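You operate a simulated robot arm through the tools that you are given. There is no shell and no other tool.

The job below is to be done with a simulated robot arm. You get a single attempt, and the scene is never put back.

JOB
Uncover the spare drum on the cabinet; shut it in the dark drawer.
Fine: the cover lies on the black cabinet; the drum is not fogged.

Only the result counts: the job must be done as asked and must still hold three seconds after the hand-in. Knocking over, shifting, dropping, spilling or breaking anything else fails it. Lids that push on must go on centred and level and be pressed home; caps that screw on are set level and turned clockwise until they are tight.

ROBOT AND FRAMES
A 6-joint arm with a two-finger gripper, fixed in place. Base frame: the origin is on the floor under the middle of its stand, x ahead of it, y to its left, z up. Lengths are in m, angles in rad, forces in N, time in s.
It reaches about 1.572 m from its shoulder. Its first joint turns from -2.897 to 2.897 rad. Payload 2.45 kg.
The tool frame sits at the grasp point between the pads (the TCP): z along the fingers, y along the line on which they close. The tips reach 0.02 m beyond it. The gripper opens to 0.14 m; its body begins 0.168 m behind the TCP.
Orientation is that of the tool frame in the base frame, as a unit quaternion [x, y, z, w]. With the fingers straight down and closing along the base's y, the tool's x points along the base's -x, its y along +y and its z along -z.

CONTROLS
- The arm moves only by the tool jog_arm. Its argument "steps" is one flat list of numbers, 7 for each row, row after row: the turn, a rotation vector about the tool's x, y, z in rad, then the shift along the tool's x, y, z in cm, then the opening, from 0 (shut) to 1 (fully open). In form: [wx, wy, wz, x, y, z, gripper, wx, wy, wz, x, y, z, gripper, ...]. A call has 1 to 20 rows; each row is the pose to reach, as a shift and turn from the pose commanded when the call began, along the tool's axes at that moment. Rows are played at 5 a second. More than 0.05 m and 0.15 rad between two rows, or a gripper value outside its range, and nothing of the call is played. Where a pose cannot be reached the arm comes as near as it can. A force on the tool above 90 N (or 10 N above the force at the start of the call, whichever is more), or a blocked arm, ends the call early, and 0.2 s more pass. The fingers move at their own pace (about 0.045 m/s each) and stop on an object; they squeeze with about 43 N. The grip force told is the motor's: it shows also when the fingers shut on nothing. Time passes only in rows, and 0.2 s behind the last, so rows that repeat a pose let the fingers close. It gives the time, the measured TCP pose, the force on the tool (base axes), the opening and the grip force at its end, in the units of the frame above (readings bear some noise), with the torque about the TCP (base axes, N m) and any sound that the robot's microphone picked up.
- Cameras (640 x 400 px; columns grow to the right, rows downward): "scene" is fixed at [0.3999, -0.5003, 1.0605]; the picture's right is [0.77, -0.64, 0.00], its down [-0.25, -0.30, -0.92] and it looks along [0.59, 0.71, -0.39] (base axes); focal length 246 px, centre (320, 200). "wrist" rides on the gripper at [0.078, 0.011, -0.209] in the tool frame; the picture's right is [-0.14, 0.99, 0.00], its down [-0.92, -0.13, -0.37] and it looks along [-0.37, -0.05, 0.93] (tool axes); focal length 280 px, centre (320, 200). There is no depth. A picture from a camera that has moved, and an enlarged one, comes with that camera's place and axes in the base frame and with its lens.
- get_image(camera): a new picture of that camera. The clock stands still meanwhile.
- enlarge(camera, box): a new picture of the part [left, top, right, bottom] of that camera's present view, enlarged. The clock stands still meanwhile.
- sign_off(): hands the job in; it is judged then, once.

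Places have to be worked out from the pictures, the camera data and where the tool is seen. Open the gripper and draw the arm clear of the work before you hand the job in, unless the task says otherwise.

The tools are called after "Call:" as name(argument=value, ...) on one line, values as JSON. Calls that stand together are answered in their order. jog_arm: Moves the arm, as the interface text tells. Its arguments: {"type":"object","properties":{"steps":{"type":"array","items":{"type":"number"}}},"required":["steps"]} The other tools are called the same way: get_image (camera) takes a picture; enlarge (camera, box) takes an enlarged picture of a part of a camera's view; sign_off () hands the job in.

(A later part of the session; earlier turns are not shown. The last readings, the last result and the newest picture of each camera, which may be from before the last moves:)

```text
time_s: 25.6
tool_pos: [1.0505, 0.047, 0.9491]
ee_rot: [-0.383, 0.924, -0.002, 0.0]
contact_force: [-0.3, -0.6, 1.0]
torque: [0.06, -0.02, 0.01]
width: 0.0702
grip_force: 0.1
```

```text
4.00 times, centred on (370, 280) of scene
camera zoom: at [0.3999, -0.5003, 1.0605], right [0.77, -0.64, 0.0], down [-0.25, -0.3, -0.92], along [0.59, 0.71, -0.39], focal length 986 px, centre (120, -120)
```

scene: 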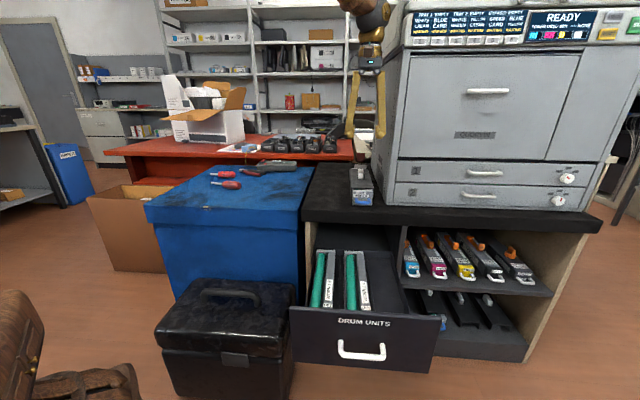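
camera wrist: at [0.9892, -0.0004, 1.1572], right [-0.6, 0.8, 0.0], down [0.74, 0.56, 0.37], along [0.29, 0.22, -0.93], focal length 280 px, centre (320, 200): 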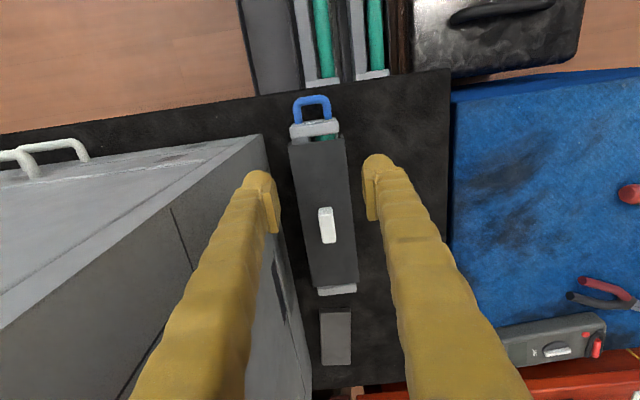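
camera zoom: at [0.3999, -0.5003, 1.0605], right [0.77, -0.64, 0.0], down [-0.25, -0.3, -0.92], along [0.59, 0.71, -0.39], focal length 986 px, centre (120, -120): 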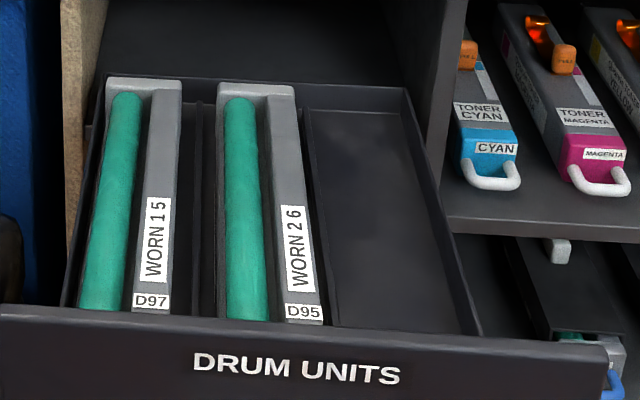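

Tab top is at about u=0.7125, v=0.892, z=0.786 (cabinet axes), and the cover top is at about z=0.755. The free slot is at about u 0.75–0.837 with its floor near z 0.477. I'll move over the tab, part-way down, and check alignment.

Call:
jog_arm(steps=[0, 0, 0, -4, -0.1, 0, 0.5, 0, 0, 0, -8, -0.2, 1.5, 0.5, 0, 0, 0, -11.6, -0.3, 4, 0.5, 0, 0, 0, -11.6, -0.3, 7, 0.5, 0, 0, 0, -11.6, -0.3, 10, 0.5])

Call:
get_image(camera="wrist")

Call:
enlarge(camera="scene", box=[310, 90, 438, 215])

```text
time_s: 26.8
tool_pos: [1.136, 0.1289, 0.8522]
ee_rot: [-0.383, 0.924, -0.001, 0.0]
contact_force: [0.2, -0.1, -0.7]
torque: [-0.05, 0.0, 0.03]
width: 0.0696
grip_force: 0.0
```

```text
taken
camera wrist: at [1.0731, 0.0806, 1.0596], right [-0.6, 0.8, 0.0], down [0.74, 0.56, 0.37], along [0.29, 0.22, -0.93], focal length 280 px, centre (320, 200)
```

wrist: 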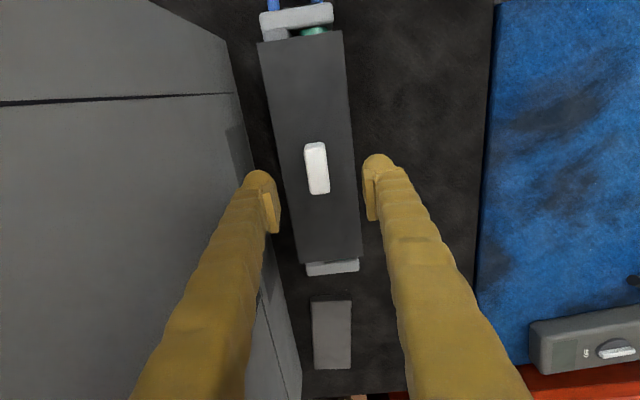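

```text
3.20 times, centred on (374, 152) of scene
camera zoom: at [0.3999, -0.5003, 1.0605], right [0.77, -0.64, 0.0], down [-0.25, -0.3, -0.92], along [0.59, 0.71, -0.39], focal length 789 px, centre (147, 352)
```

zoom: 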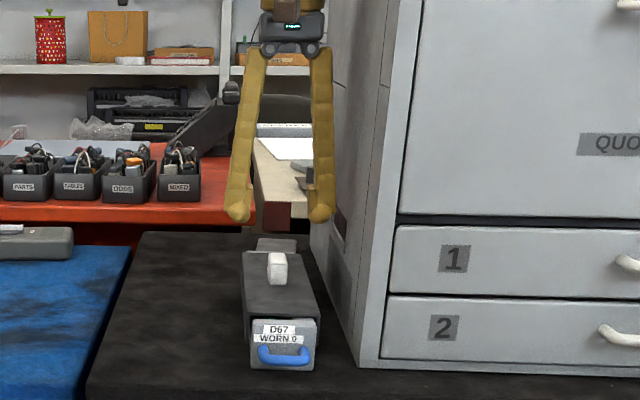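

Alignment is good, with the tab about 2 mm to the right and 3 mm nearer. I'll descend onto the tab and close on it without lifting yet.

Call:
jog_arm(steps=[0, 0, 0, 0.2, -0.2, 2.5, 0.5, 0, 0, 0, 0.3, -0.2, 5, 0.5, 0, 0, 0, 0.3, -0.2, 6.5, 0.5, 0, 0, 0, 0.3, -0.2, 7.1, 0.5, 0, 0, 0, 0.3, -0.2, 7.1, 0.5, 0, 0, 0, 0.3, -0.2, 7.1, 0.3, 0, 0, 0, 0.3, -0.2, 7.1, 0.1, 0, 0, 0, 0.3, -0.2, 7.1, 0.05, 0, 0, 0, 0.3, -0.2, 7.1, 0, 0, 0, 0, 0.3, -0.2, 7.1, 0])

Call:
get_image(camera="wrist")

Call:
enlarge(camera="scene", box=[310, 120, 438, 215])

```text
time_s: 29.0
tool_pos: [1.1336, 0.125, 0.7796]
ee_rot: [-0.382, 0.924, -0.001, 0.001]
contact_force: [0.2, -0.5, -0.1]
torque: [0.02, 0.0, -0.01]
width: 0.0205
grip_force: 39.2
```

```text
taken
camera wrist: at [1.0735, 0.0763, 0.9874], right [-0.6, 0.8, 0.0], down [0.74, 0.56, 0.37], along [0.29, 0.22, -0.93], focal length 280 px, centre (320, 200)
```

wrist: 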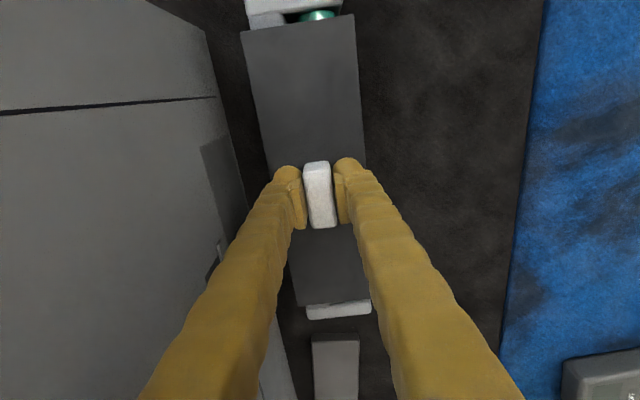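

```text
4.21 times, centred on (374, 168) of scene
camera zoom: at [0.3999, -0.5003, 1.0605], right [0.77, -0.64, 0.0], down [-0.25, -0.3, -0.92], along [0.59, 0.71, -0.39], focal length 1038 px, centre (93, 337)
```

zoom: 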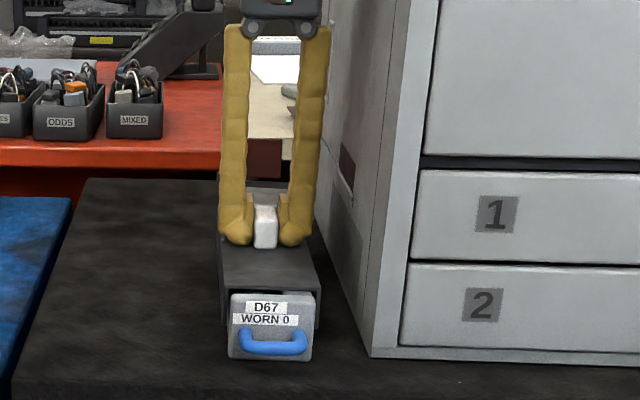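

The tab is gripped, 2.05 cm wide with no side load. Next I'll lift the cover, carry it 14 cm left, set it on the cabinet top, release and rise a little.

Call:
jog_arm(steps=[0, 0, 0, 0, 0, -2.5, 0, 0, 0, 0, 0, 0, -6, 0, 0, 0, 0, 0, 3, -8.5, 0, 0, 0, 0, 0, 7.7, -8.5, 0, 0, 0, 0, 0, 12, -7.5, 0, 0, 0, 0, 0, 14, -4, 0, 0, 0, 0, 0, 14, -0.5, 0, 0, 0, 0, 0, 14, 1.4, 0, 0, 0, 0, 0, 14, 1.4, 0.1, 0, 0, 0, 0, 14, 1.4, 0.35, 0, 0, 0, 0, 14, 1.4, 0.35, 0, 0, 0, 0, 14, -3, 0.35])

Call:
get_image(camera="wrist")

Call:
enlarge(camera="scene", box=[300, 120, 428, 215])

```text
time_s: 31.6
tool_pos: [1.0346, 0.2218, 0.809]
ee_rot: [-0.383, 0.924, 0.0, -0.001]
contact_force: [-0.2, -0.9, 0.1]
torque: [0.01, 0.01, 0.01]
width: 0.0491
grip_force: 0.0
```

```text
taken
camera wrist: at [0.9738, 0.1744, 1.0164], right [-0.6, 0.8, 0.0], down [0.74, 0.56, 0.37], along [0.29, 0.22, -0.93], focal length 280 px, centre (320, 200)
```

wrist: 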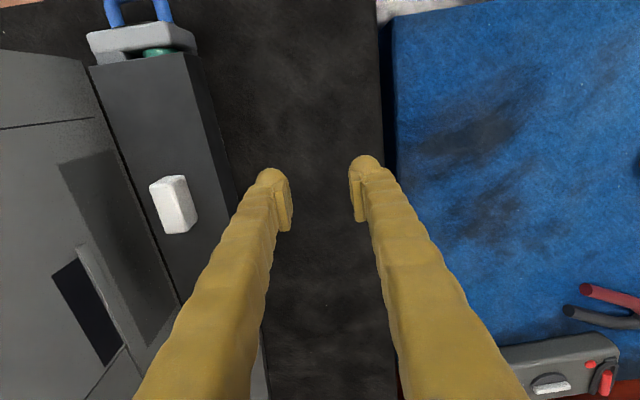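

```text
4.21 times, centred on (364, 168) of scene
camera zoom: at [0.3999, -0.5003, 1.0605], right [0.77, -0.64, 0.0], down [-0.25, -0.3, -0.92], along [0.59, 0.71, -0.39], focal length 1038 px, centre (135, 337)
```

zoom: 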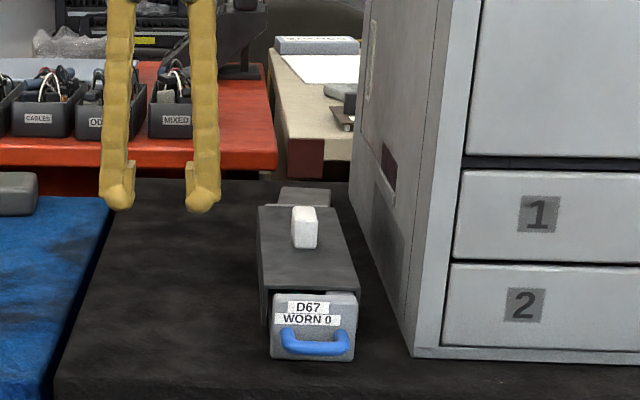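

The cover didn't come up. The fingers slipped off the tab and the cover is still on the drum, apparently unmoved. I'll look closely at how it's held.

Call:
enlarge(camera="scene", box=[355, 165, 395, 210])

Call:
enlarge(camera="wrist", box=[70, 0, 270, 125])

Call:
enlarge(camera="scene", box=[415, 285, 530, 340])

Call:
enlarge(camera="wrist", box=[80, 100, 240, 320])

```text
8.89 times, centred on (375, 188) of scene
camera zoom: at [0.3999, -0.5003, 1.0605], right [0.77, -0.64, 0.0], down [-0.25, -0.3, -0.92], along [0.59, 0.71, -0.39], focal length 2191 px, centre (-169, 311)
```

zoom: 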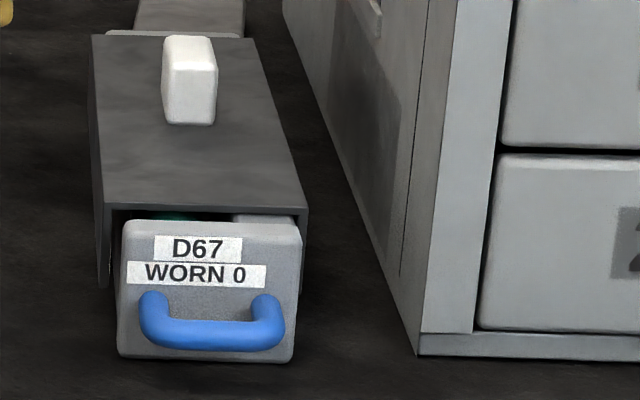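

```text
3.20 times, centred on (170, 62) of wrist
camera zoom: at [0.9738, 0.1744, 1.0164], right [-0.6, 0.8, 0.0], down [0.74, 0.56, 0.37], along [0.29, 0.22, -0.93], focal length 897 px, centre (800, 640)
```

zoom: 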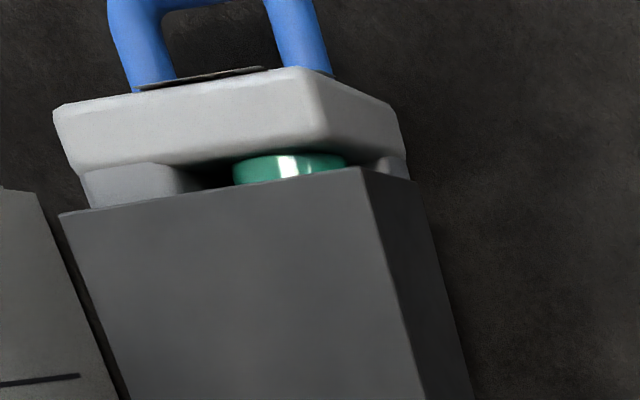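

```text
5.57 times, centred on (472, 312) of scene
camera zoom: at [0.3999, -0.5003, 1.0605], right [0.77, -0.64, 0.0], down [-0.25, -0.3, -0.92], along [0.59, 0.71, -0.39], focal length 1372 px, centre (-529, -426)
```

zoom: 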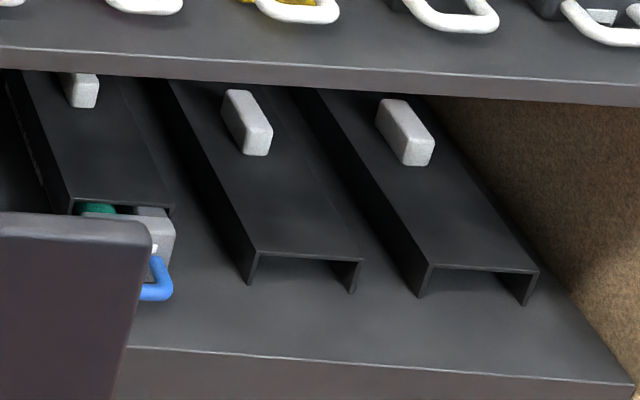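

```text
1.82 times, centred on (160, 210) of wrist
camera zoom: at [0.9738, 0.1744, 1.0164], right [-0.6, 0.8, 0.0], down [0.74, 0.56, 0.37], along [0.29, 0.22, -0.93], focal length 510 px, centre (611, 182)
```

zoom: 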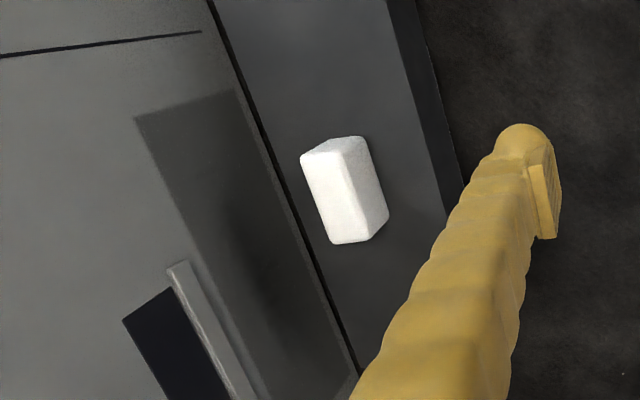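

The cover is a plain inverted channel, and it and the drum are exactly where they were, so something held it harder than the pads' friction. I'll re-grip the tab and pull up in tiny steps, reading the force.

Call:
jog_arm(steps=[0, 0, 0, 0, -2, -3, 0.4, 0, 0, 0, 0, -6.5, -3.5, 0.4, 0, 0, 0, 0, -11, -3.5, 0.4, 0, 0, 0, 0, -13.9, -3, 0.4, 0, 0, 0, 0, -13.9, 0, 0.4, 0, 0, 0, 0, -13.9, 2.2, 0.4, 0, 0, 0, 0, -13.9, 3.2, 0.4, 0, 0, 0, 0, -13.9, 3.2, 0.2, 0, 0, 0, 0, -13.9, 3.2, 0, 0, 0, 0, 0, -13.9, 3.2, 0, 0, 0, 0, 0, -13.9, 3.2, 0])

Call:
get_image(camera="wrist")

```text
time_s: 34.0
tool_pos: [1.1347, 0.1255, 0.7801]
ee_rot: [-0.383, 0.924, -0.001, 0.001]
contact_force: [4.2, -2.9, 16.0]
torque: [-0.01, -0.05, 0.0]
width: 0.0204
grip_force: 40.7
```

```text
taken
camera wrist: at [1.0725, 0.0769, 0.9871], right [-0.6, 0.8, 0.0], down [0.74, 0.56, 0.37], along [0.3, 0.22, -0.93], focal length 280 px, centre (320, 200)
```

wrist: 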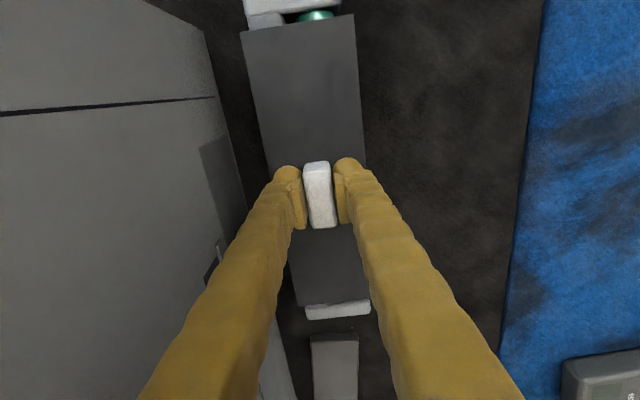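

The tips are just touching the cover top, so that top is at z≈0.760, and the tab is gripped again. I'll pull up 4 mm slowly and read the force.

Call:
jog_arm(steps=[0, 0, 0, 0, 0, -0.15, 0, 0, 0, 0, 0, 0, -0.3, 0, 0, 0, 0, 0, 0, -0.45, 0, 0, 0, 0, 0, 0, -0.6, 0])

```text
time_s: 35.0
tool_pos: [1.1351, 0.1261, 0.7828]
ee_rot: [-0.383, 0.924, 0.001, 0.0]
contact_force: [-0.6, -0.2, 0.0]
torque: [0.04, 0.01, 0.02]
width: 0.0202
grip_force: 42.4
```

There's no resistance at +3 mm. I'll raise another 1 cm slowly and check by picture whether the cover comes along.

Call:
jog_arm(steps=[0, 0, 0, 0, 0, -0.3, 0, 0, 0, 0, 0, 0, -0.6, 0, 0, 0, 0, 0, 0, -0.9, 0])

Call:
enlarge(camera="scene", box=[345, 150, 405, 210])

Call:
get_image(camera="wrist")

```text
time_s: 35.8
tool_pos: [1.1342, 0.1265, 0.7926]
ee_rot: [-0.383, 0.924, 0.001, 0.0]
contact_force: [0.7, -0.4, -1.2]
torque: [0.02, 0.04, 0.02]
width: 0.0203
grip_force: 43.0
```

```text
6.67 times, centred on (375, 180) of scene
camera zoom: at [0.3999, -0.5003, 1.0605], right [0.77, -0.64, 0.0], down [-0.25, -0.3, -0.92], along [0.59, 0.71, -0.39], focal length 1643 px, centre (-47, 333)
```

zoom: 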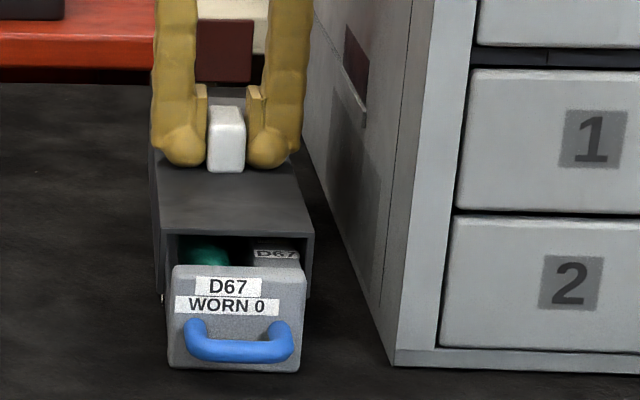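

```text
taken
camera wrist: at [1.073, 0.0777, 1.0003], right [-0.6, 0.8, 0.0], down [0.74, 0.56, 0.37], along [0.29, 0.22, -0.93], focal length 280 px, centre (320, 200)
```

wrist: 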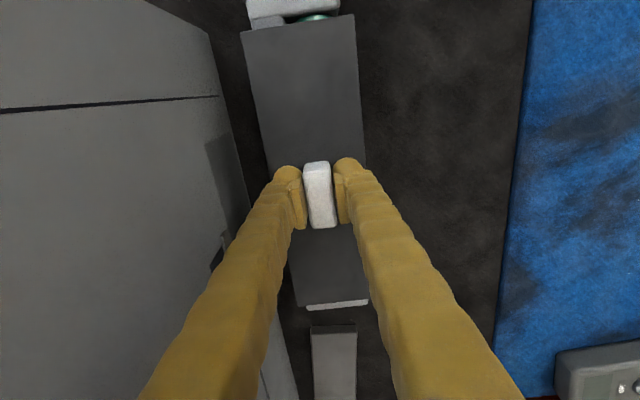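

This time the cover is lifting, now about 1.2 cm up with the green drum visible below it. I'll continue at a gentler pace: up, left 14 cm, then down to just above the cabinet top.

Call:
jog_arm(steps=[0, 0, 0, 0, 0, -1, 0, 0, 0, 0, 0, 0, -2.6, 0, 0, 0, 0, 0, 0, -4.6, 0, 0, 0, 0, 0, 1, -6.4, 0, 0, 0, 0, 0, 3.5, -7, 0, 0, 0, 0, 0, 6.5, -7, 0, 0, 0, 0, 0, 9.5, -7, 0, 0, 0, 0, 0, 12.2, -6.4, 0, 0, 0, 0, 0, 13.8, -4.5, 0, 0, 0, 0, 0, 14, -2, 0, 0, 0, 0, 0, 14, 0.5, 0, 0, 0, 0, 0, 14, 2, 0, 0, 0, 0, 0, 14, 2.9, 0])

Call:
enlarge(camera="scene", box=[310, 140, 410, 215])

Call:
get_image(camera="wrist")

```text
time_s: 38.6
tool_pos: [1.0351, 0.2245, 0.7641]
ee_rot: [-0.382, 0.924, 0.001, 0.0]
contact_force: [0.2, -0.3, -0.3]
torque: [0.01, -0.03, -0.03]
width: 0.0203
grip_force: 42.6
```

```text
5.33 times, centred on (360, 178) of scene
camera zoom: at [0.3999, -0.5003, 1.0605], right [0.77, -0.64, 0.0], down [-0.25, -0.3, -0.92], along [0.59, 0.71, -0.39], focal length 1315 px, centre (107, 320)
```

zoom: 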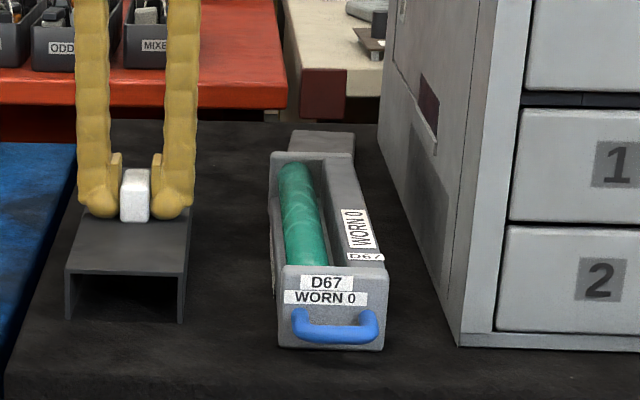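

```text
taken
camera wrist: at [0.9738, 0.177, 0.9719], right [-0.6, 0.8, 0.0], down [0.74, 0.56, 0.37], along [0.29, 0.22, -0.93], focal length 280 px, centre (320, 200)
```

wrist: 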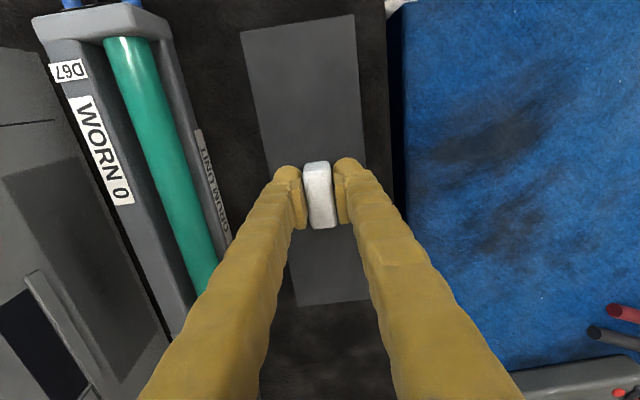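

The cover is off and hovering about 2 mm over the cabinet top, and the drum below is now exposed, so I'll keep this quick. I'll set the cover down, release it and move over the drum.

Call:
jog_arm(steps=[0, 0, 0, 0, 0, 0.2, 0, 0, 0, 0, 0, 0, 0.25, 0.2, 0, 0, 0, 0, 0, 0.25, 0.35, 0, 0, 0, 0, 0, 0.25, 0.35, 0, 0, 0, 0, 0, -3.5, 0.5, 0, 0, 0, 0, -2.8, -6, 0.664, 0, 0, 0, 0, -7.6, -6, 0.664, 0, 0, 0, 0, -12.2, -5.5, 0.664, 0, 0, 0, 0, -14.1, -4.5, 0.664])

Call:
get_image(camera="wrist")

Call:
enlarge(camera="scene", box=[310, 140, 410, 215])

Call:
enlarge(camera="wrist", box=[240, 100, 400, 300])

```text
time_s: 40.6
tool_pos: [1.1365, 0.1232, 0.8101]
ee_rot: [-0.383, 0.924, 0.0, 0.0]
contact_force: [0.9, 1.0, 0.1]
torque: [0.01, 0.0, 0.02]
width: 0.0932
grip_force: 0.0
```

```text
taken
camera wrist: at [1.0744, 0.0756, 1.0171], right [-0.6, 0.8, 0.0], down [0.74, 0.56, 0.37], along [0.29, 0.22, -0.93], focal length 280 px, centre (320, 200)
```

wrist: 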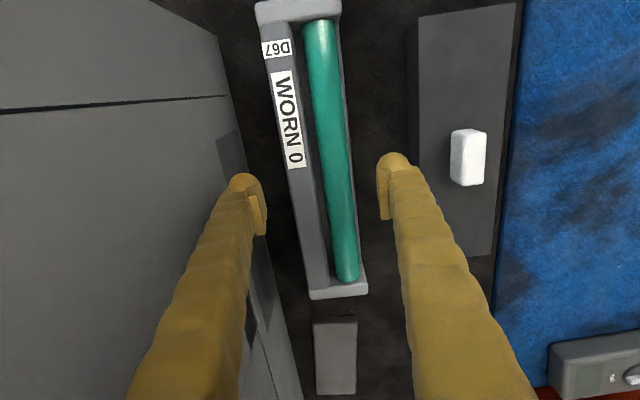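

```text
5.33 times, centred on (360, 178) of scene
camera zoom: at [0.3999, -0.5003, 1.0605], right [0.77, -0.64, 0.0], down [-0.25, -0.3, -0.92], along [0.59, 0.71, -0.39], focal length 1315 px, centre (107, 320)
```

zoom: 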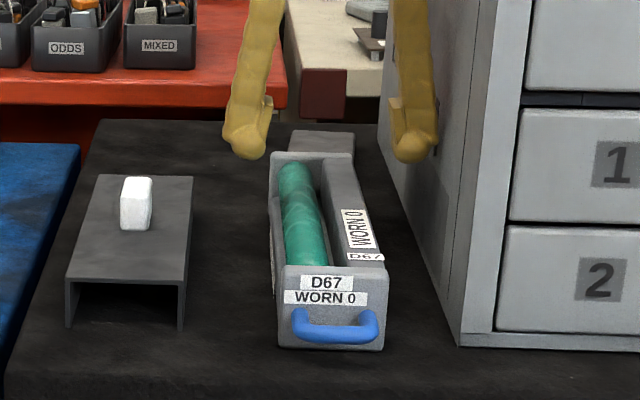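

```text
2.00 times, centred on (320, 200) of wrist
camera zoom: at [1.0744, 0.0756, 1.0171], right [-0.6, 0.8, 0.0], down [0.74, 0.56, 0.37], along [0.29, 0.22, -0.93], focal length 561 px, centre (320, 200)
```

zoom: 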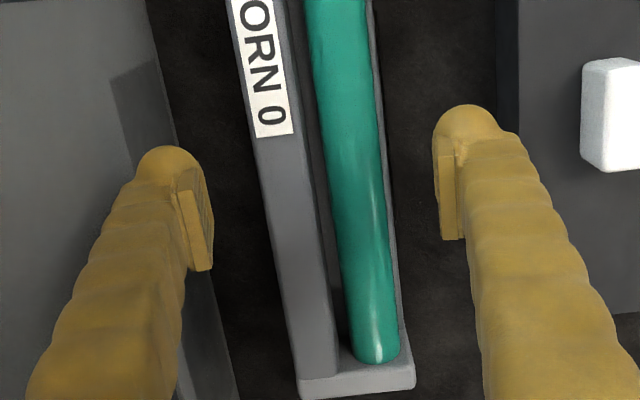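

The cover lies flat on the cabinet, and the drum is centred between the open fingers (spine right edge u≈0.7495, cylinder left u≈0.689). I'll descend to grip the top ~1.7 cm of the drum at its middle and close.

Call:
jog_arm(steps=[0, 0, 0, 0, -0.1, 2.5, 0.664, 0, 0, 0, 0, -0.1, 4.5, 0.664, 0, 0, 0, 0, -0.1, 5.1, 0.6, 0, 0, 0, 0, -0.1, 5.1, 0.4, 0, 0, 0, 0, -0.1, 5.1, 0.2, 0, 0, 0, 0, -0.1, 5.1, 0, 0, 0, 0, 0, -0.1, 5.1, 0])

Call:
enlarge(camera="scene", box=[310, 140, 410, 215])

Call:
enlarge(camera="wrist", box=[240, 100, 400, 300])

```text
time_s: 42.2
tool_pos: [1.1364, 0.1232, 0.7569]
ee_rot: [-0.383, 0.924, 0.0, 0.0]
contact_force: [-1.1, 4.0, 0.5]
torque: [0.02, 0.07, 0.05]
width: 0.0687
grip_force: 43.0
```

```text
5.33 times, centred on (360, 178) of scene
camera zoom: at [0.3999, -0.5003, 1.0605], right [0.77, -0.64, 0.0], down [-0.25, -0.3, -0.92], along [0.59, 0.71, -0.39], focal length 1315 px, centre (107, 320)
```

zoom: 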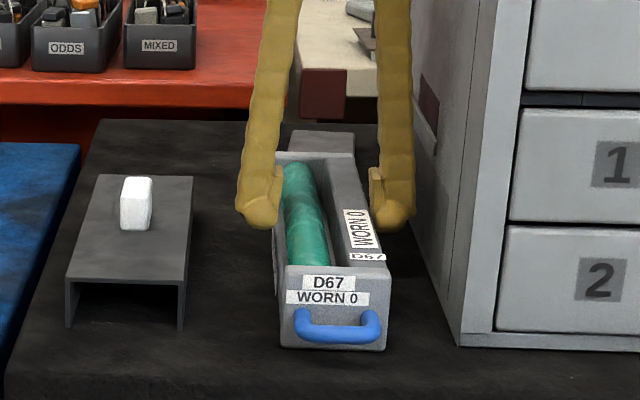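

```text
2.00 times, centred on (320, 200) of wrist
camera zoom: at [1.0738, 0.0751, 0.9653], right [-0.6, 0.8, 0.0], down [0.74, 0.56, 0.37], along [0.29, 0.22, -0.93], focal length 561 px, centre (320, 200)
```

zoom: 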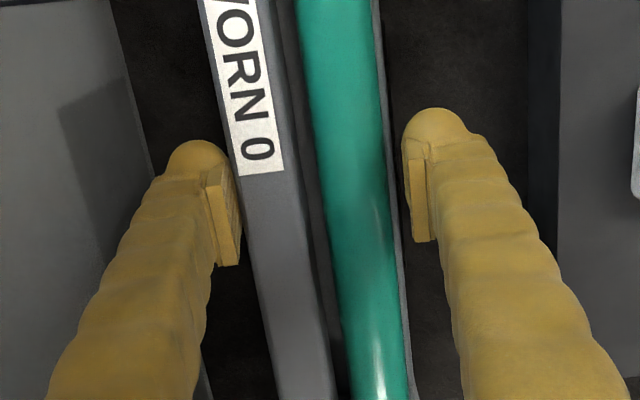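

The drum is gripped across its full width (6.87 cm, 43 N). I'll lift it straight up with a gentle ramp, then check for sag or slip.

Call:
jog_arm(steps=[0, 0, 0, 0, 0, -0.3, 0, 0, 0, 0, 0, 0, -0.9, 0, 0, 0, 0, 0, 0, -2, 0, 0, 0, 0, 0, 0, -3.5, 0, 0, 0, 0, 0.5, 0, -5, 0])

Call:
enlarge(camera="scene", box=[310, 130, 430, 215])

Call:
get_image(camera="wrist")

```text
time_s: 43.4
tool_pos: [1.1329, 0.1202, 0.8068]
ee_rot: [-0.383, 0.924, 0.0, 0.0]
contact_force: [0.2, -0.2, -5.6]
torque: [-0.01, 0.01, 0.02]
width: 0.0688
grip_force: 43.0
```

```text
4.71 times, centred on (370, 172) of scene
camera zoom: at [0.3999, -0.5003, 1.0605], right [0.77, -0.64, 0.0], down [-0.25, -0.3, -0.92], along [0.59, 0.71, -0.39], focal length 1160 px, centre (85, 329)
```

zoom: 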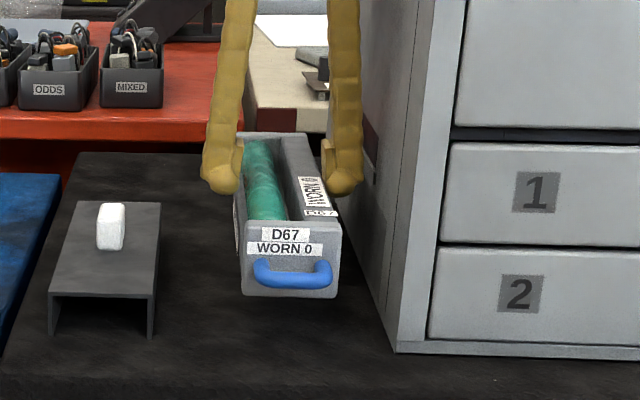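

```text
taken
camera wrist: at [1.0715, 0.0725, 1.0145], right [-0.6, 0.8, 0.0], down [0.74, 0.56, 0.37], along [0.29, 0.22, -0.93], focal length 280 px, centre (320, 200)
```

wrist: 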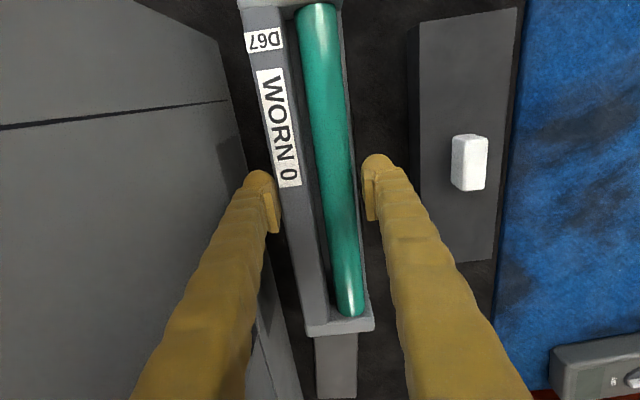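

The drum lifted level: 5.6 N with no torque, so the grip is at its centre of mass. I'll carry it forward out over the open drawer, then right over the free slot, staying clear of the printer corner.

Call:
jog_arm(steps=[0, 0, 0, 1.5, 0, 0, 0, 0, 0, 0, 4.2, 0, 0, 0, 0, 0, 0, 7.8, 0, 0, 0, 0, 0, 0, 12, 0, 0, 0, 0, 0, 0, 16.5, 0, 0, 0, 0, 0, 0, 21, 0, 0, 0, 0, 0, 0, 25.3, -1, 0, 0, 0, 0, 0, 29.5, -3, 0, 0, 0, 0, 0, 33, -5.5, 0, 0, 0, 0, 0, 35.5, -7.3, 1.5, 0, 0, 0, 0, 36.9, -8.1, 3.5, 0])

Call:
get_image(camera="wrist")

Call:
enlarge(camera="scene", box=[290, 180, 450, 320])

```text
time_s: 45.8
tool_pos: [0.9297, -0.1973, 0.7722]
ee_rot: [-0.383, 0.924, 0.0, 0.001]
contact_force: [-0.2, -1.2, -4.5]
torque: [-0.02, 0.0, 0.01]
width: 0.0691
grip_force: 42.9
```

```text
taken
camera wrist: at [0.8684, -0.2454, 0.9799], right [-0.6, 0.8, 0.0], down [0.74, 0.56, 0.37], along [0.29, 0.22, -0.93], focal length 280 px, centre (320, 200)
```

wrist: 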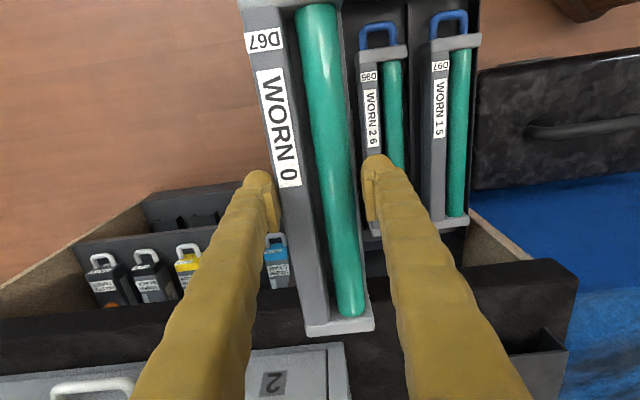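

```text
2.86 times, centred on (370, 250) of scene
camera zoom: at [0.3999, -0.5003, 1.0605], right [0.77, -0.64, 0.0], down [-0.25, -0.3, -0.92], along [0.59, 0.71, -0.39], focal length 704 px, centre (177, 57)
```

zoom: 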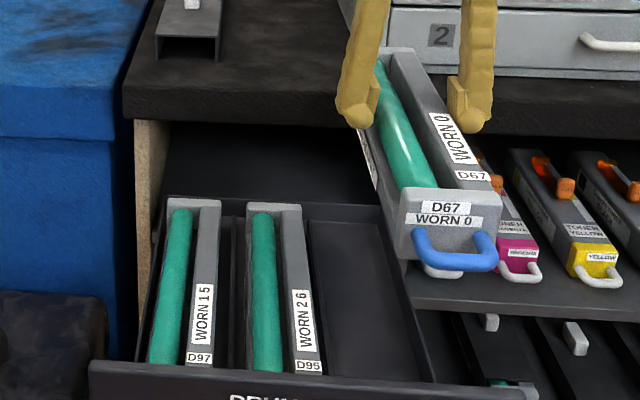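

The drum is level above the free slot: centre u≈0.797, handle about 2 cm behind the front panel, rear about 2 cm in front of the cabinet top. I'll lower it most of the way, then verify before contact.

Call:
jog_arm(steps=[0, 0, 0, 0, 0, 2.5, 0, 0, 0, 0, 0, 0, 7, 0, 0, 0, 0, 0, 0, 11.5, 0, 0, 0, 0, 0, 0, 16, 0, 0, 0, 0, 0, 0, 19.5, 0, 0, 0, 0, 0, 0, 20.8, 0])

Call:
enlarge(camera="scene", box=[290, 225, 450, 325])

Call:
get_image(camera="wrist")

```text
time_s: 47.2
tool_pos: [0.9294, -0.1979, 0.5634]
ee_rot: [-0.383, 0.924, 0.001, 0.0]
contact_force: [0.0, -0.4, -5.0]
torque: [-0.03, -0.02, -0.01]
width: 0.069
grip_force: 42.9
```

```text
4.00 times, centred on (370, 275) of scene
camera zoom: at [0.3999, -0.5003, 1.0605], right [0.77, -0.64, 0.0], down [-0.25, -0.3, -0.92], along [0.59, 0.71, -0.39], focal length 986 px, centre (120, -100)
```

zoom: 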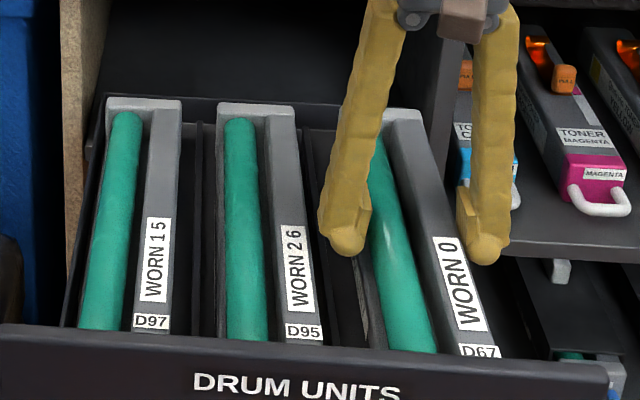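

```text
taken
camera wrist: at [0.8685, -0.2457, 0.7712], right [-0.6, 0.8, 0.0], down [0.74, 0.56, 0.37], along [0.29, 0.22, -0.93], focal length 280 px, centre (320, 200)
```

wrist: 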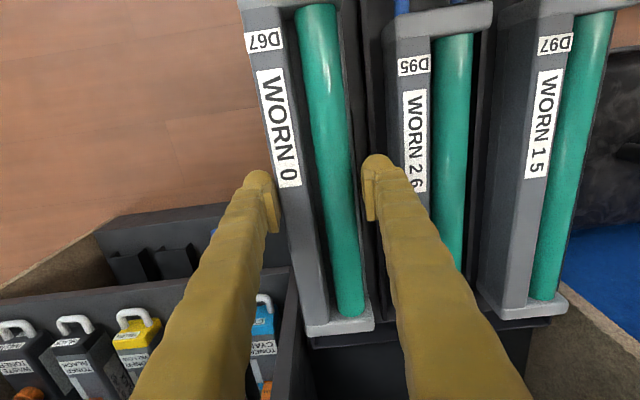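

The drum is about 3 cm above the slot floor. I'll check the side clearances to the right wall and the neighbouring drum.

Call:
enlarge(camera="wrist", box=[260, 280, 420, 380])

Call:
enlarge(camera="wrist", box=[230, 0, 430, 125])

Call:
enlarge(camera="scene", box=[355, 245, 435, 320])

```text
4.00 times, centred on (340, 330) of wrist
camera zoom: at [0.8685, -0.2457, 0.7712], right [-0.6, 0.8, 0.0], down [0.74, 0.56, 0.37], along [0.29, 0.22, -0.93], focal length 1122 px, centre (240, -320)
```

zoom: 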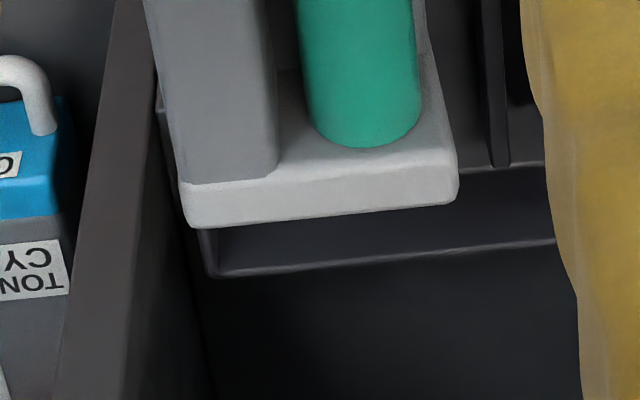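

```text
3.20 times, centred on (330, 62) of wrist
camera zoom: at [0.8685, -0.2457, 0.7712], right [-0.6, 0.8, 0.0], down [0.74, 0.56, 0.37], along [0.29, 0.22, -0.93], focal length 897 px, centre (288, 640)
```

zoom: 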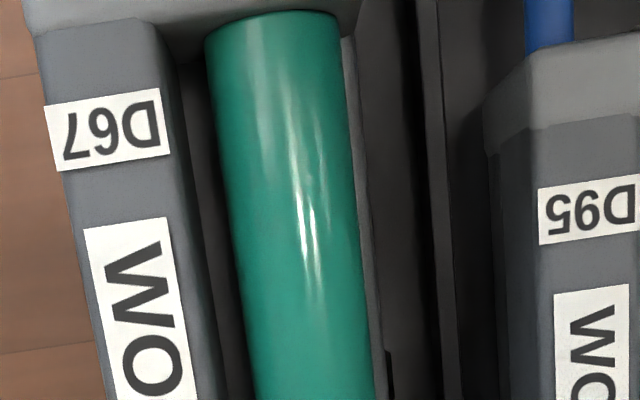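

```text
5.33 times, centred on (395, 282) of scene
camera zoom: at [0.3999, -0.5003, 1.0605], right [0.77, -0.64, 0.0], down [-0.25, -0.3, -0.92], along [0.59, 0.71, -0.39], focal length 1315 px, centre (-80, -240)
```

zoom: 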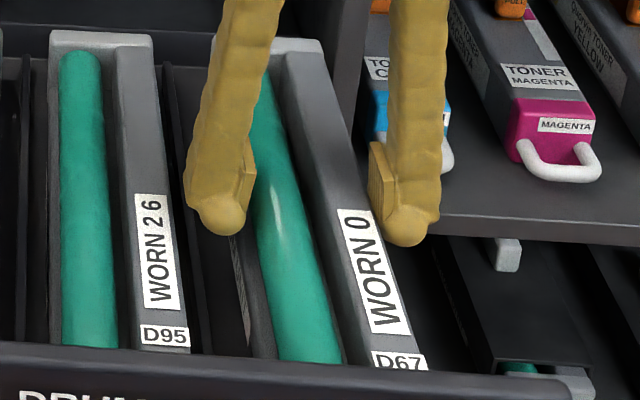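

Clearances look right: about 5 mm to the right wall and about 7 mm from the left finger to the neighbouring drum. I'll lower further in shrinking steps, watching for floor contact.

Call:
jog_arm(steps=[0, 0, 0, 0, 0, 0.8, 0, 0, 0, 0, 0, 0, 1.5, 0, 0, 0, 0, 0, 0, 2.1, 0, 0, 0, 0, 0, 0, 2.5, 0])

Call:
enlarge(camera="scene", box=[355, 245, 435, 320])

Call:
enlarge(camera="wrist", box=[260, 280, 420, 380])

```text
time_s: 48.2
tool_pos: [0.9299, -0.1979, 0.5417]
ee_rot: [-0.383, 0.924, 0.0, 0.002]
contact_force: [-13.3, 11.4, 37.7]
torque: [0.41, 0.59, -0.11]
width: 0.0688
grip_force: 43.0
```

```text
5.33 times, centred on (395, 282) of scene
camera zoom: at [0.3999, -0.5003, 1.0605], right [0.77, -0.64, 0.0], down [-0.25, -0.3, -0.92], along [0.59, 0.71, -0.39], focal length 1315 px, centre (-80, -240)
```

zoom: 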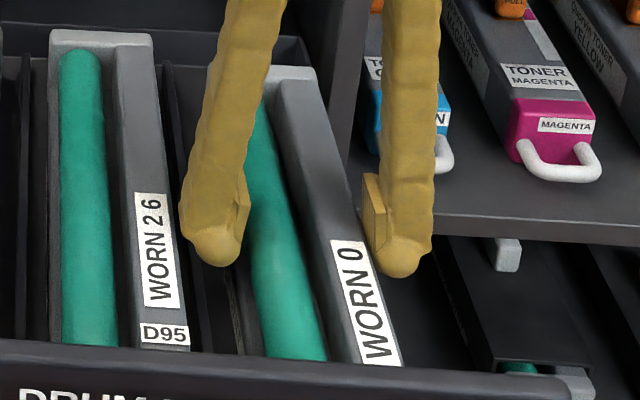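

```text
4.00 times, centred on (340, 330) of wrist
camera zoom: at [0.8678, -0.2448, 0.7492], right [-0.6, 0.8, 0.0], down [0.74, 0.56, 0.37], along [0.3, 0.22, -0.93], focal length 1122 px, centre (240, -320)
```

zoom: 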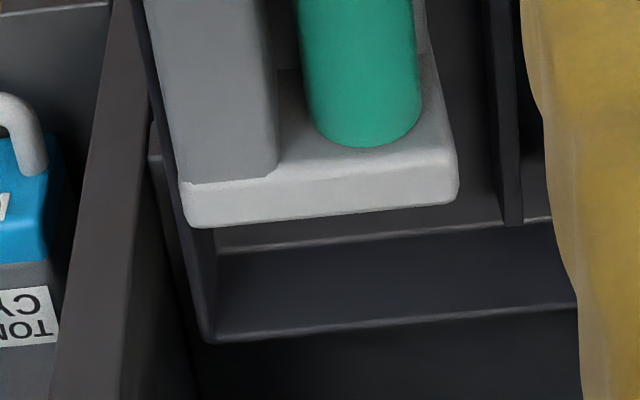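

The readings show the drum sitting on the slot floor: 43 N upward, centred under the grip, at a height matching its neighbour. I'll ease up 3 mm, open just enough to release without touching the next drum, and rise straight up.

Call:
jog_arm(steps=[0, 0, 0, 0, 0, -0.3, 0, 0, 0, 0, 0, 0, -0.3, 0.55, 0, 0, 0, 0, 0, -0.35, 0.55, 0, 0, 0, 0, 0, -1.5, 0.55, 0, 0, 0, 0, 0, -4.5, 0.55, 0, 0, 0, 0, 0, -9, 0.55, 0, 0, 0, 0, 0, -13.8, 0.5])

Call:
enlarge(camera="scene", box=[290, 225, 450, 325])

Call:
get_image(camera="wrist")

```text
time_s: 49.8
tool_pos: [0.929, -0.1975, 0.6789]
ee_rot: [-0.382, 0.924, 0.0, 0.0]
contact_force: [-0.9, 0.3, -0.2]
torque: [-0.02, -0.01, -0.03]
width: 0.0699
grip_force: 0.1
```

```text
4.00 times, centred on (370, 275) of scene
camera zoom: at [0.3999, -0.5003, 1.0605], right [0.77, -0.64, 0.0], down [-0.25, -0.3, -0.92], along [0.59, 0.71, -0.39], focal length 986 px, centre (120, -100)
```

zoom: 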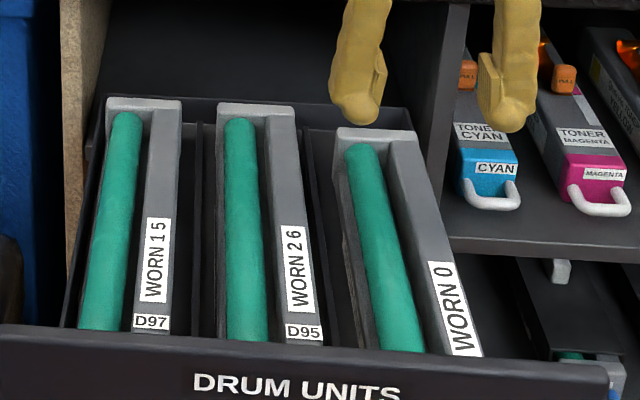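

```text
taken
camera wrist: at [0.8676, -0.2459, 0.8852], right [-0.6, 0.8, 0.0], down [0.74, 0.56, 0.37], along [0.29, 0.22, -0.93], focal length 280 px, centre (320, 200)
```

wrist: 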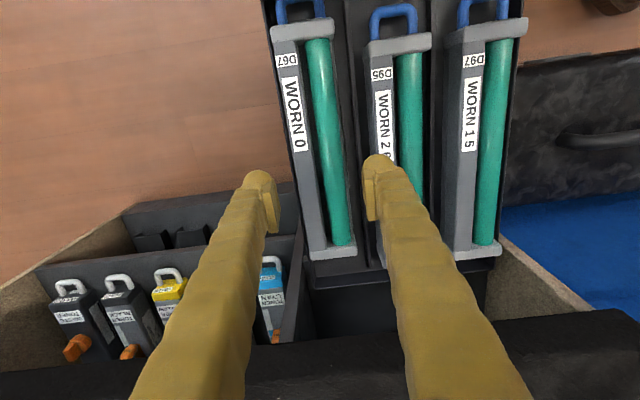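

The drum is released in the slot and the others are untouched. I'll check it sits flat, since its rear edge looks slightly sloped.

Call:
enlarge(camera="scene", box=[340, 245, 420, 295])

Call:
enlarge(camera="wrist", box=[260, 200, 400, 290])

Call:
enlarge(camera="wrist", box=[260, 0, 400, 80])

```text
8.00 times, centred on (380, 270) of scene
camera zoom: at [0.3999, -0.5003, 1.0605], right [0.77, -0.64, 0.0], down [-0.25, -0.3, -0.92], along [0.59, 0.71, -0.39], focal length 1972 px, centre (-160, -360)
```

zoom: 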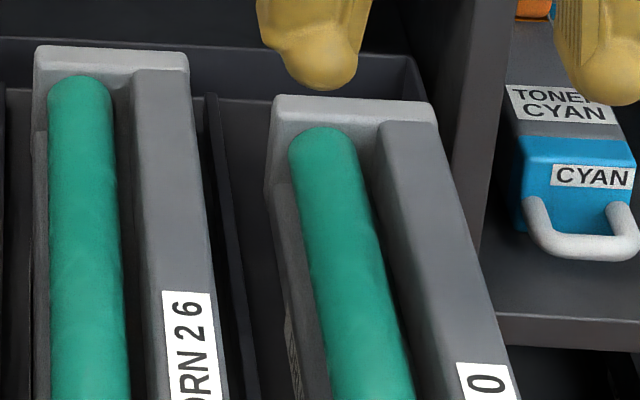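

```text
4.44 times, centred on (330, 245) of wrist
camera zoom: at [0.8676, -0.2459, 0.8852], right [-0.6, 0.8, 0.0], down [0.74, 0.56, 0.37], along [0.29, 0.22, -0.93], focal length 1246 px, centre (276, 0)
```

zoom: 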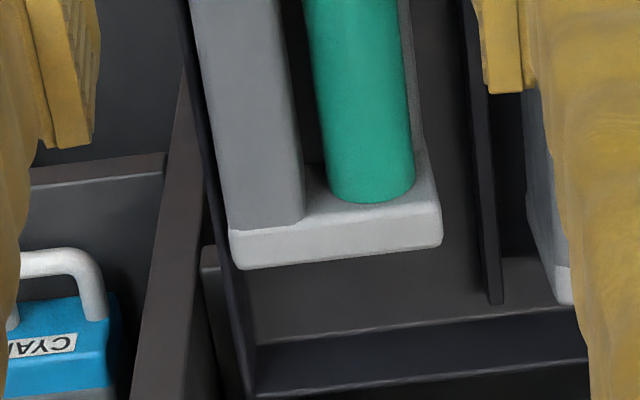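

```text
4.57 times, centred on (330, 40) of wrist
camera zoom: at [0.8676, -0.2459, 0.8852], right [-0.6, 0.8, 0.0], down [0.74, 0.56, 0.37], along [0.29, 0.22, -0.93], focal length 1282 px, centre (274, 931)
```

zoom: 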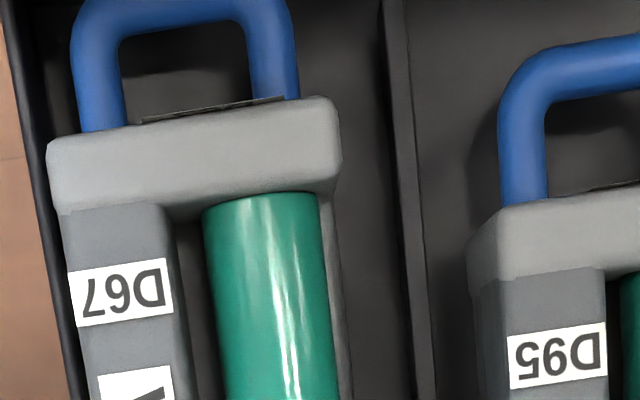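

D67 sits flat and fully inside the slot. I'll swing out in front of the drawer with closed fingers, drop to bar height, and push the drawer most of the way shut.

Call:
jog_arm(steps=[0, 0, 0, 2.5, 0.8, -1.5, 0.3, 0, 0, 0, 7, 2.4, -2.2, 0, 0, 0, 0, 11.5, 4, -2.2, 0, 0, 0, 0, 16, 5.7, -2.2, 0, 0, 0, 0, 20.5, 7.3, -2.2, 0, 0, 0, 0, 25, 9, -2.2, 0, 0, 0, 0, 29.2, 10.5, -1.5, 0, 0, 0, 0, 29.5, 10.5, 3.2, 0, 0, 0, 0, 29.5, 10.5, 8, 0, 0, 0, 0, 29.5, 10.5, 12.1, 0, 0, 0, 0, 27.5, 10.5, 12.1, 0, 0, 0, 0, 24.5, 10.5, 12.1, 0, 0, 0, 0, 20.5, 10.5, 12.1, 0, 0, 0, 0, 16, 10.5, 12.1, 0, 0, 0, 0, 11.5, 10.5, 12.1, 0, 0, 0, 0, 7, 10.5, 12.1, 0, 0, 0, 0, 2.5, 10.5, 12.1, 0, 0, 0, 0, -2, 10.5, 12.1, 0, 0, 0, 0, -6, 10.5, 12.1, 0, 0, 0, 0, -9, 10.5, 12.1, 0])

Call:
get_image(camera="scene")

Call:
get_image(camera="wrist")

```text
time_s: 54.0
tool_pos: [0.918, -0.059, 0.5545]
ee_rot: [-0.383, 0.924, 0.0, 0.0]
contact_force: [-0.1, 0.6, 0.5]
torque: [0.04, -0.01, 0.0]
width: 0.0
grip_force: 29.6
```

```text
taken
```

scene: 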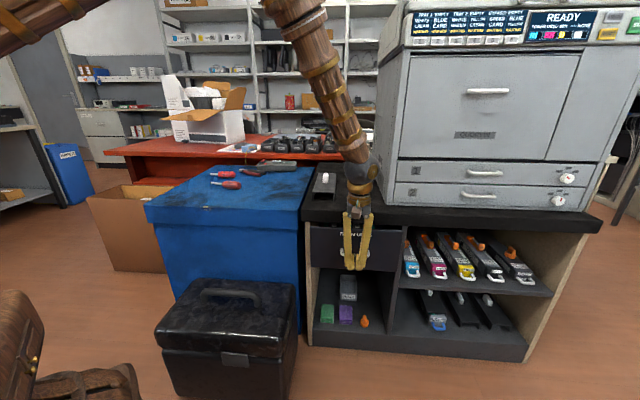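

```text
taken
camera wrist: at [0.8565, -0.1075, 0.7631], right [-0.6, 0.8, 0.0], down [0.74, 0.56, 0.37], along [0.29, 0.22, -0.93], focal length 280 px, centre (320, 200)
```

wrist: 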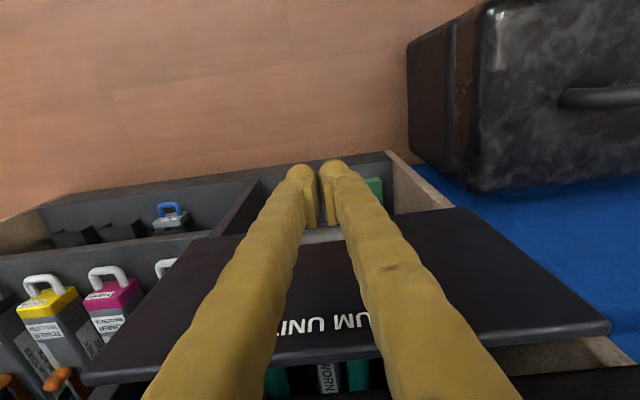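

The drawer is nearly closed. I'll keep pushing slowly until it stops.

Call:
jog_arm(steps=[0, 0, 0, -1.2, 0, 0, 0, 0, 0, 0, -2.3, 0, 0, 0, 0, 0, 0, -3.1, 0, 0, 0, 0, 0, 0, -3.7, 0, 0, 0, 0, 0, 0, -4.2, 0, 0, 0, 0, 0, 0, -4.6, 0, 0, 0])

Call:
enlarge(camera="scene", box=[290, 190, 450, 290])

Call:
get_image(camera="wrist")

```text
time_s: 55.4
tool_pos: [0.951, -0.0261, 0.5559]
ee_rot: [-0.382, 0.924, 0.0, 0.0]
contact_force: [-0.4, -0.1, 0.8]
torque: [-0.02, 0.01, -0.01]
width: 0.0004
grip_force: 29.4
```

```text
4.00 times, centred on (370, 240) of scene
camera zoom: at [0.3999, -0.5003, 1.0605], right [0.77, -0.64, 0.0], down [-0.25, -0.3, -0.92], along [0.59, 0.71, -0.39], focal length 986 px, centre (120, 40)
```

zoom: 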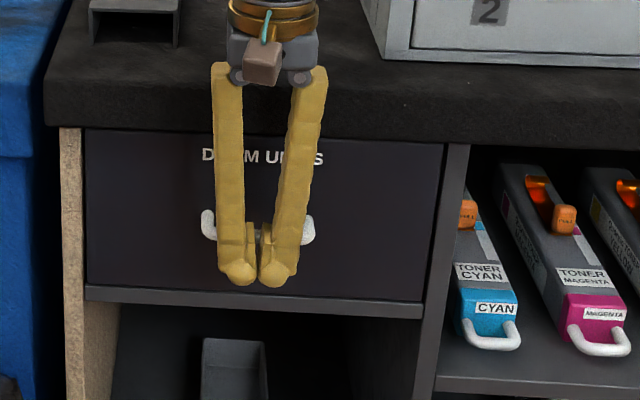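

```text
taken
camera wrist: at [0.8893, -0.0747, 0.7637], right [-0.6, 0.8, 0.0], down [0.74, 0.56, 0.37], along [0.29, 0.22, -0.93], focal length 280 px, centre (320, 200)
```

wrist: 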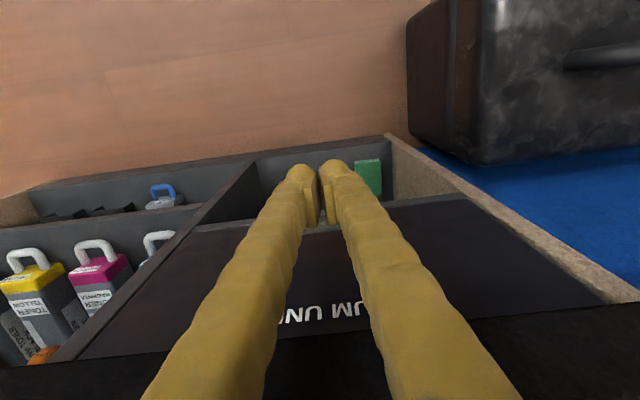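

There's still no stop force, though it looks nearly closed. I'll push on gently in 3 mm steps until contact force appears.

Call:
jog_arm(steps=[0, 0, 0, -0.3, 0, 0, 0, 0, 0, 0, -0.6, 0, 0, 0, 0, 0, 0, -0.9, 0, 0, 0, 0, 0, 0, -1.2, 0, 0, 0])

Call:
enlarge(camera="scene", box=[290, 190, 450, 290])

```text
time_s: 56.3
tool_pos: [0.9523, -0.0259, 0.5551]
ee_rot: [-0.381, 0.925, 0.002, -0.004]
contact_force: [-4.4, -6.3, 0.1]
torque: [0.04, 0.03, 0.0]
width: 0.0001
grip_force: 29.9
stopped in row 4: the force on the tool passed its limit at 98 N (the readings are from after the stop); the commanded pose is now the measured one
```

```text
4.00 times, centred on (370, 240) of scene
camera zoom: at [0.3999, -0.5003, 1.0605], right [0.77, -0.64, 0.0], down [-0.25, -0.3, -0.92], along [0.59, 0.71, -0.39], focal length 986 px, centre (120, 40)
```

zoom: 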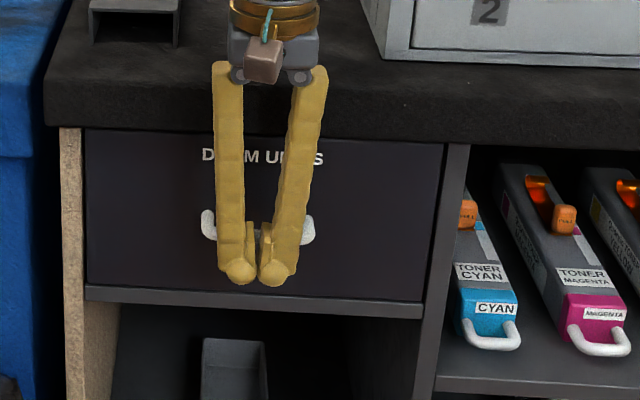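

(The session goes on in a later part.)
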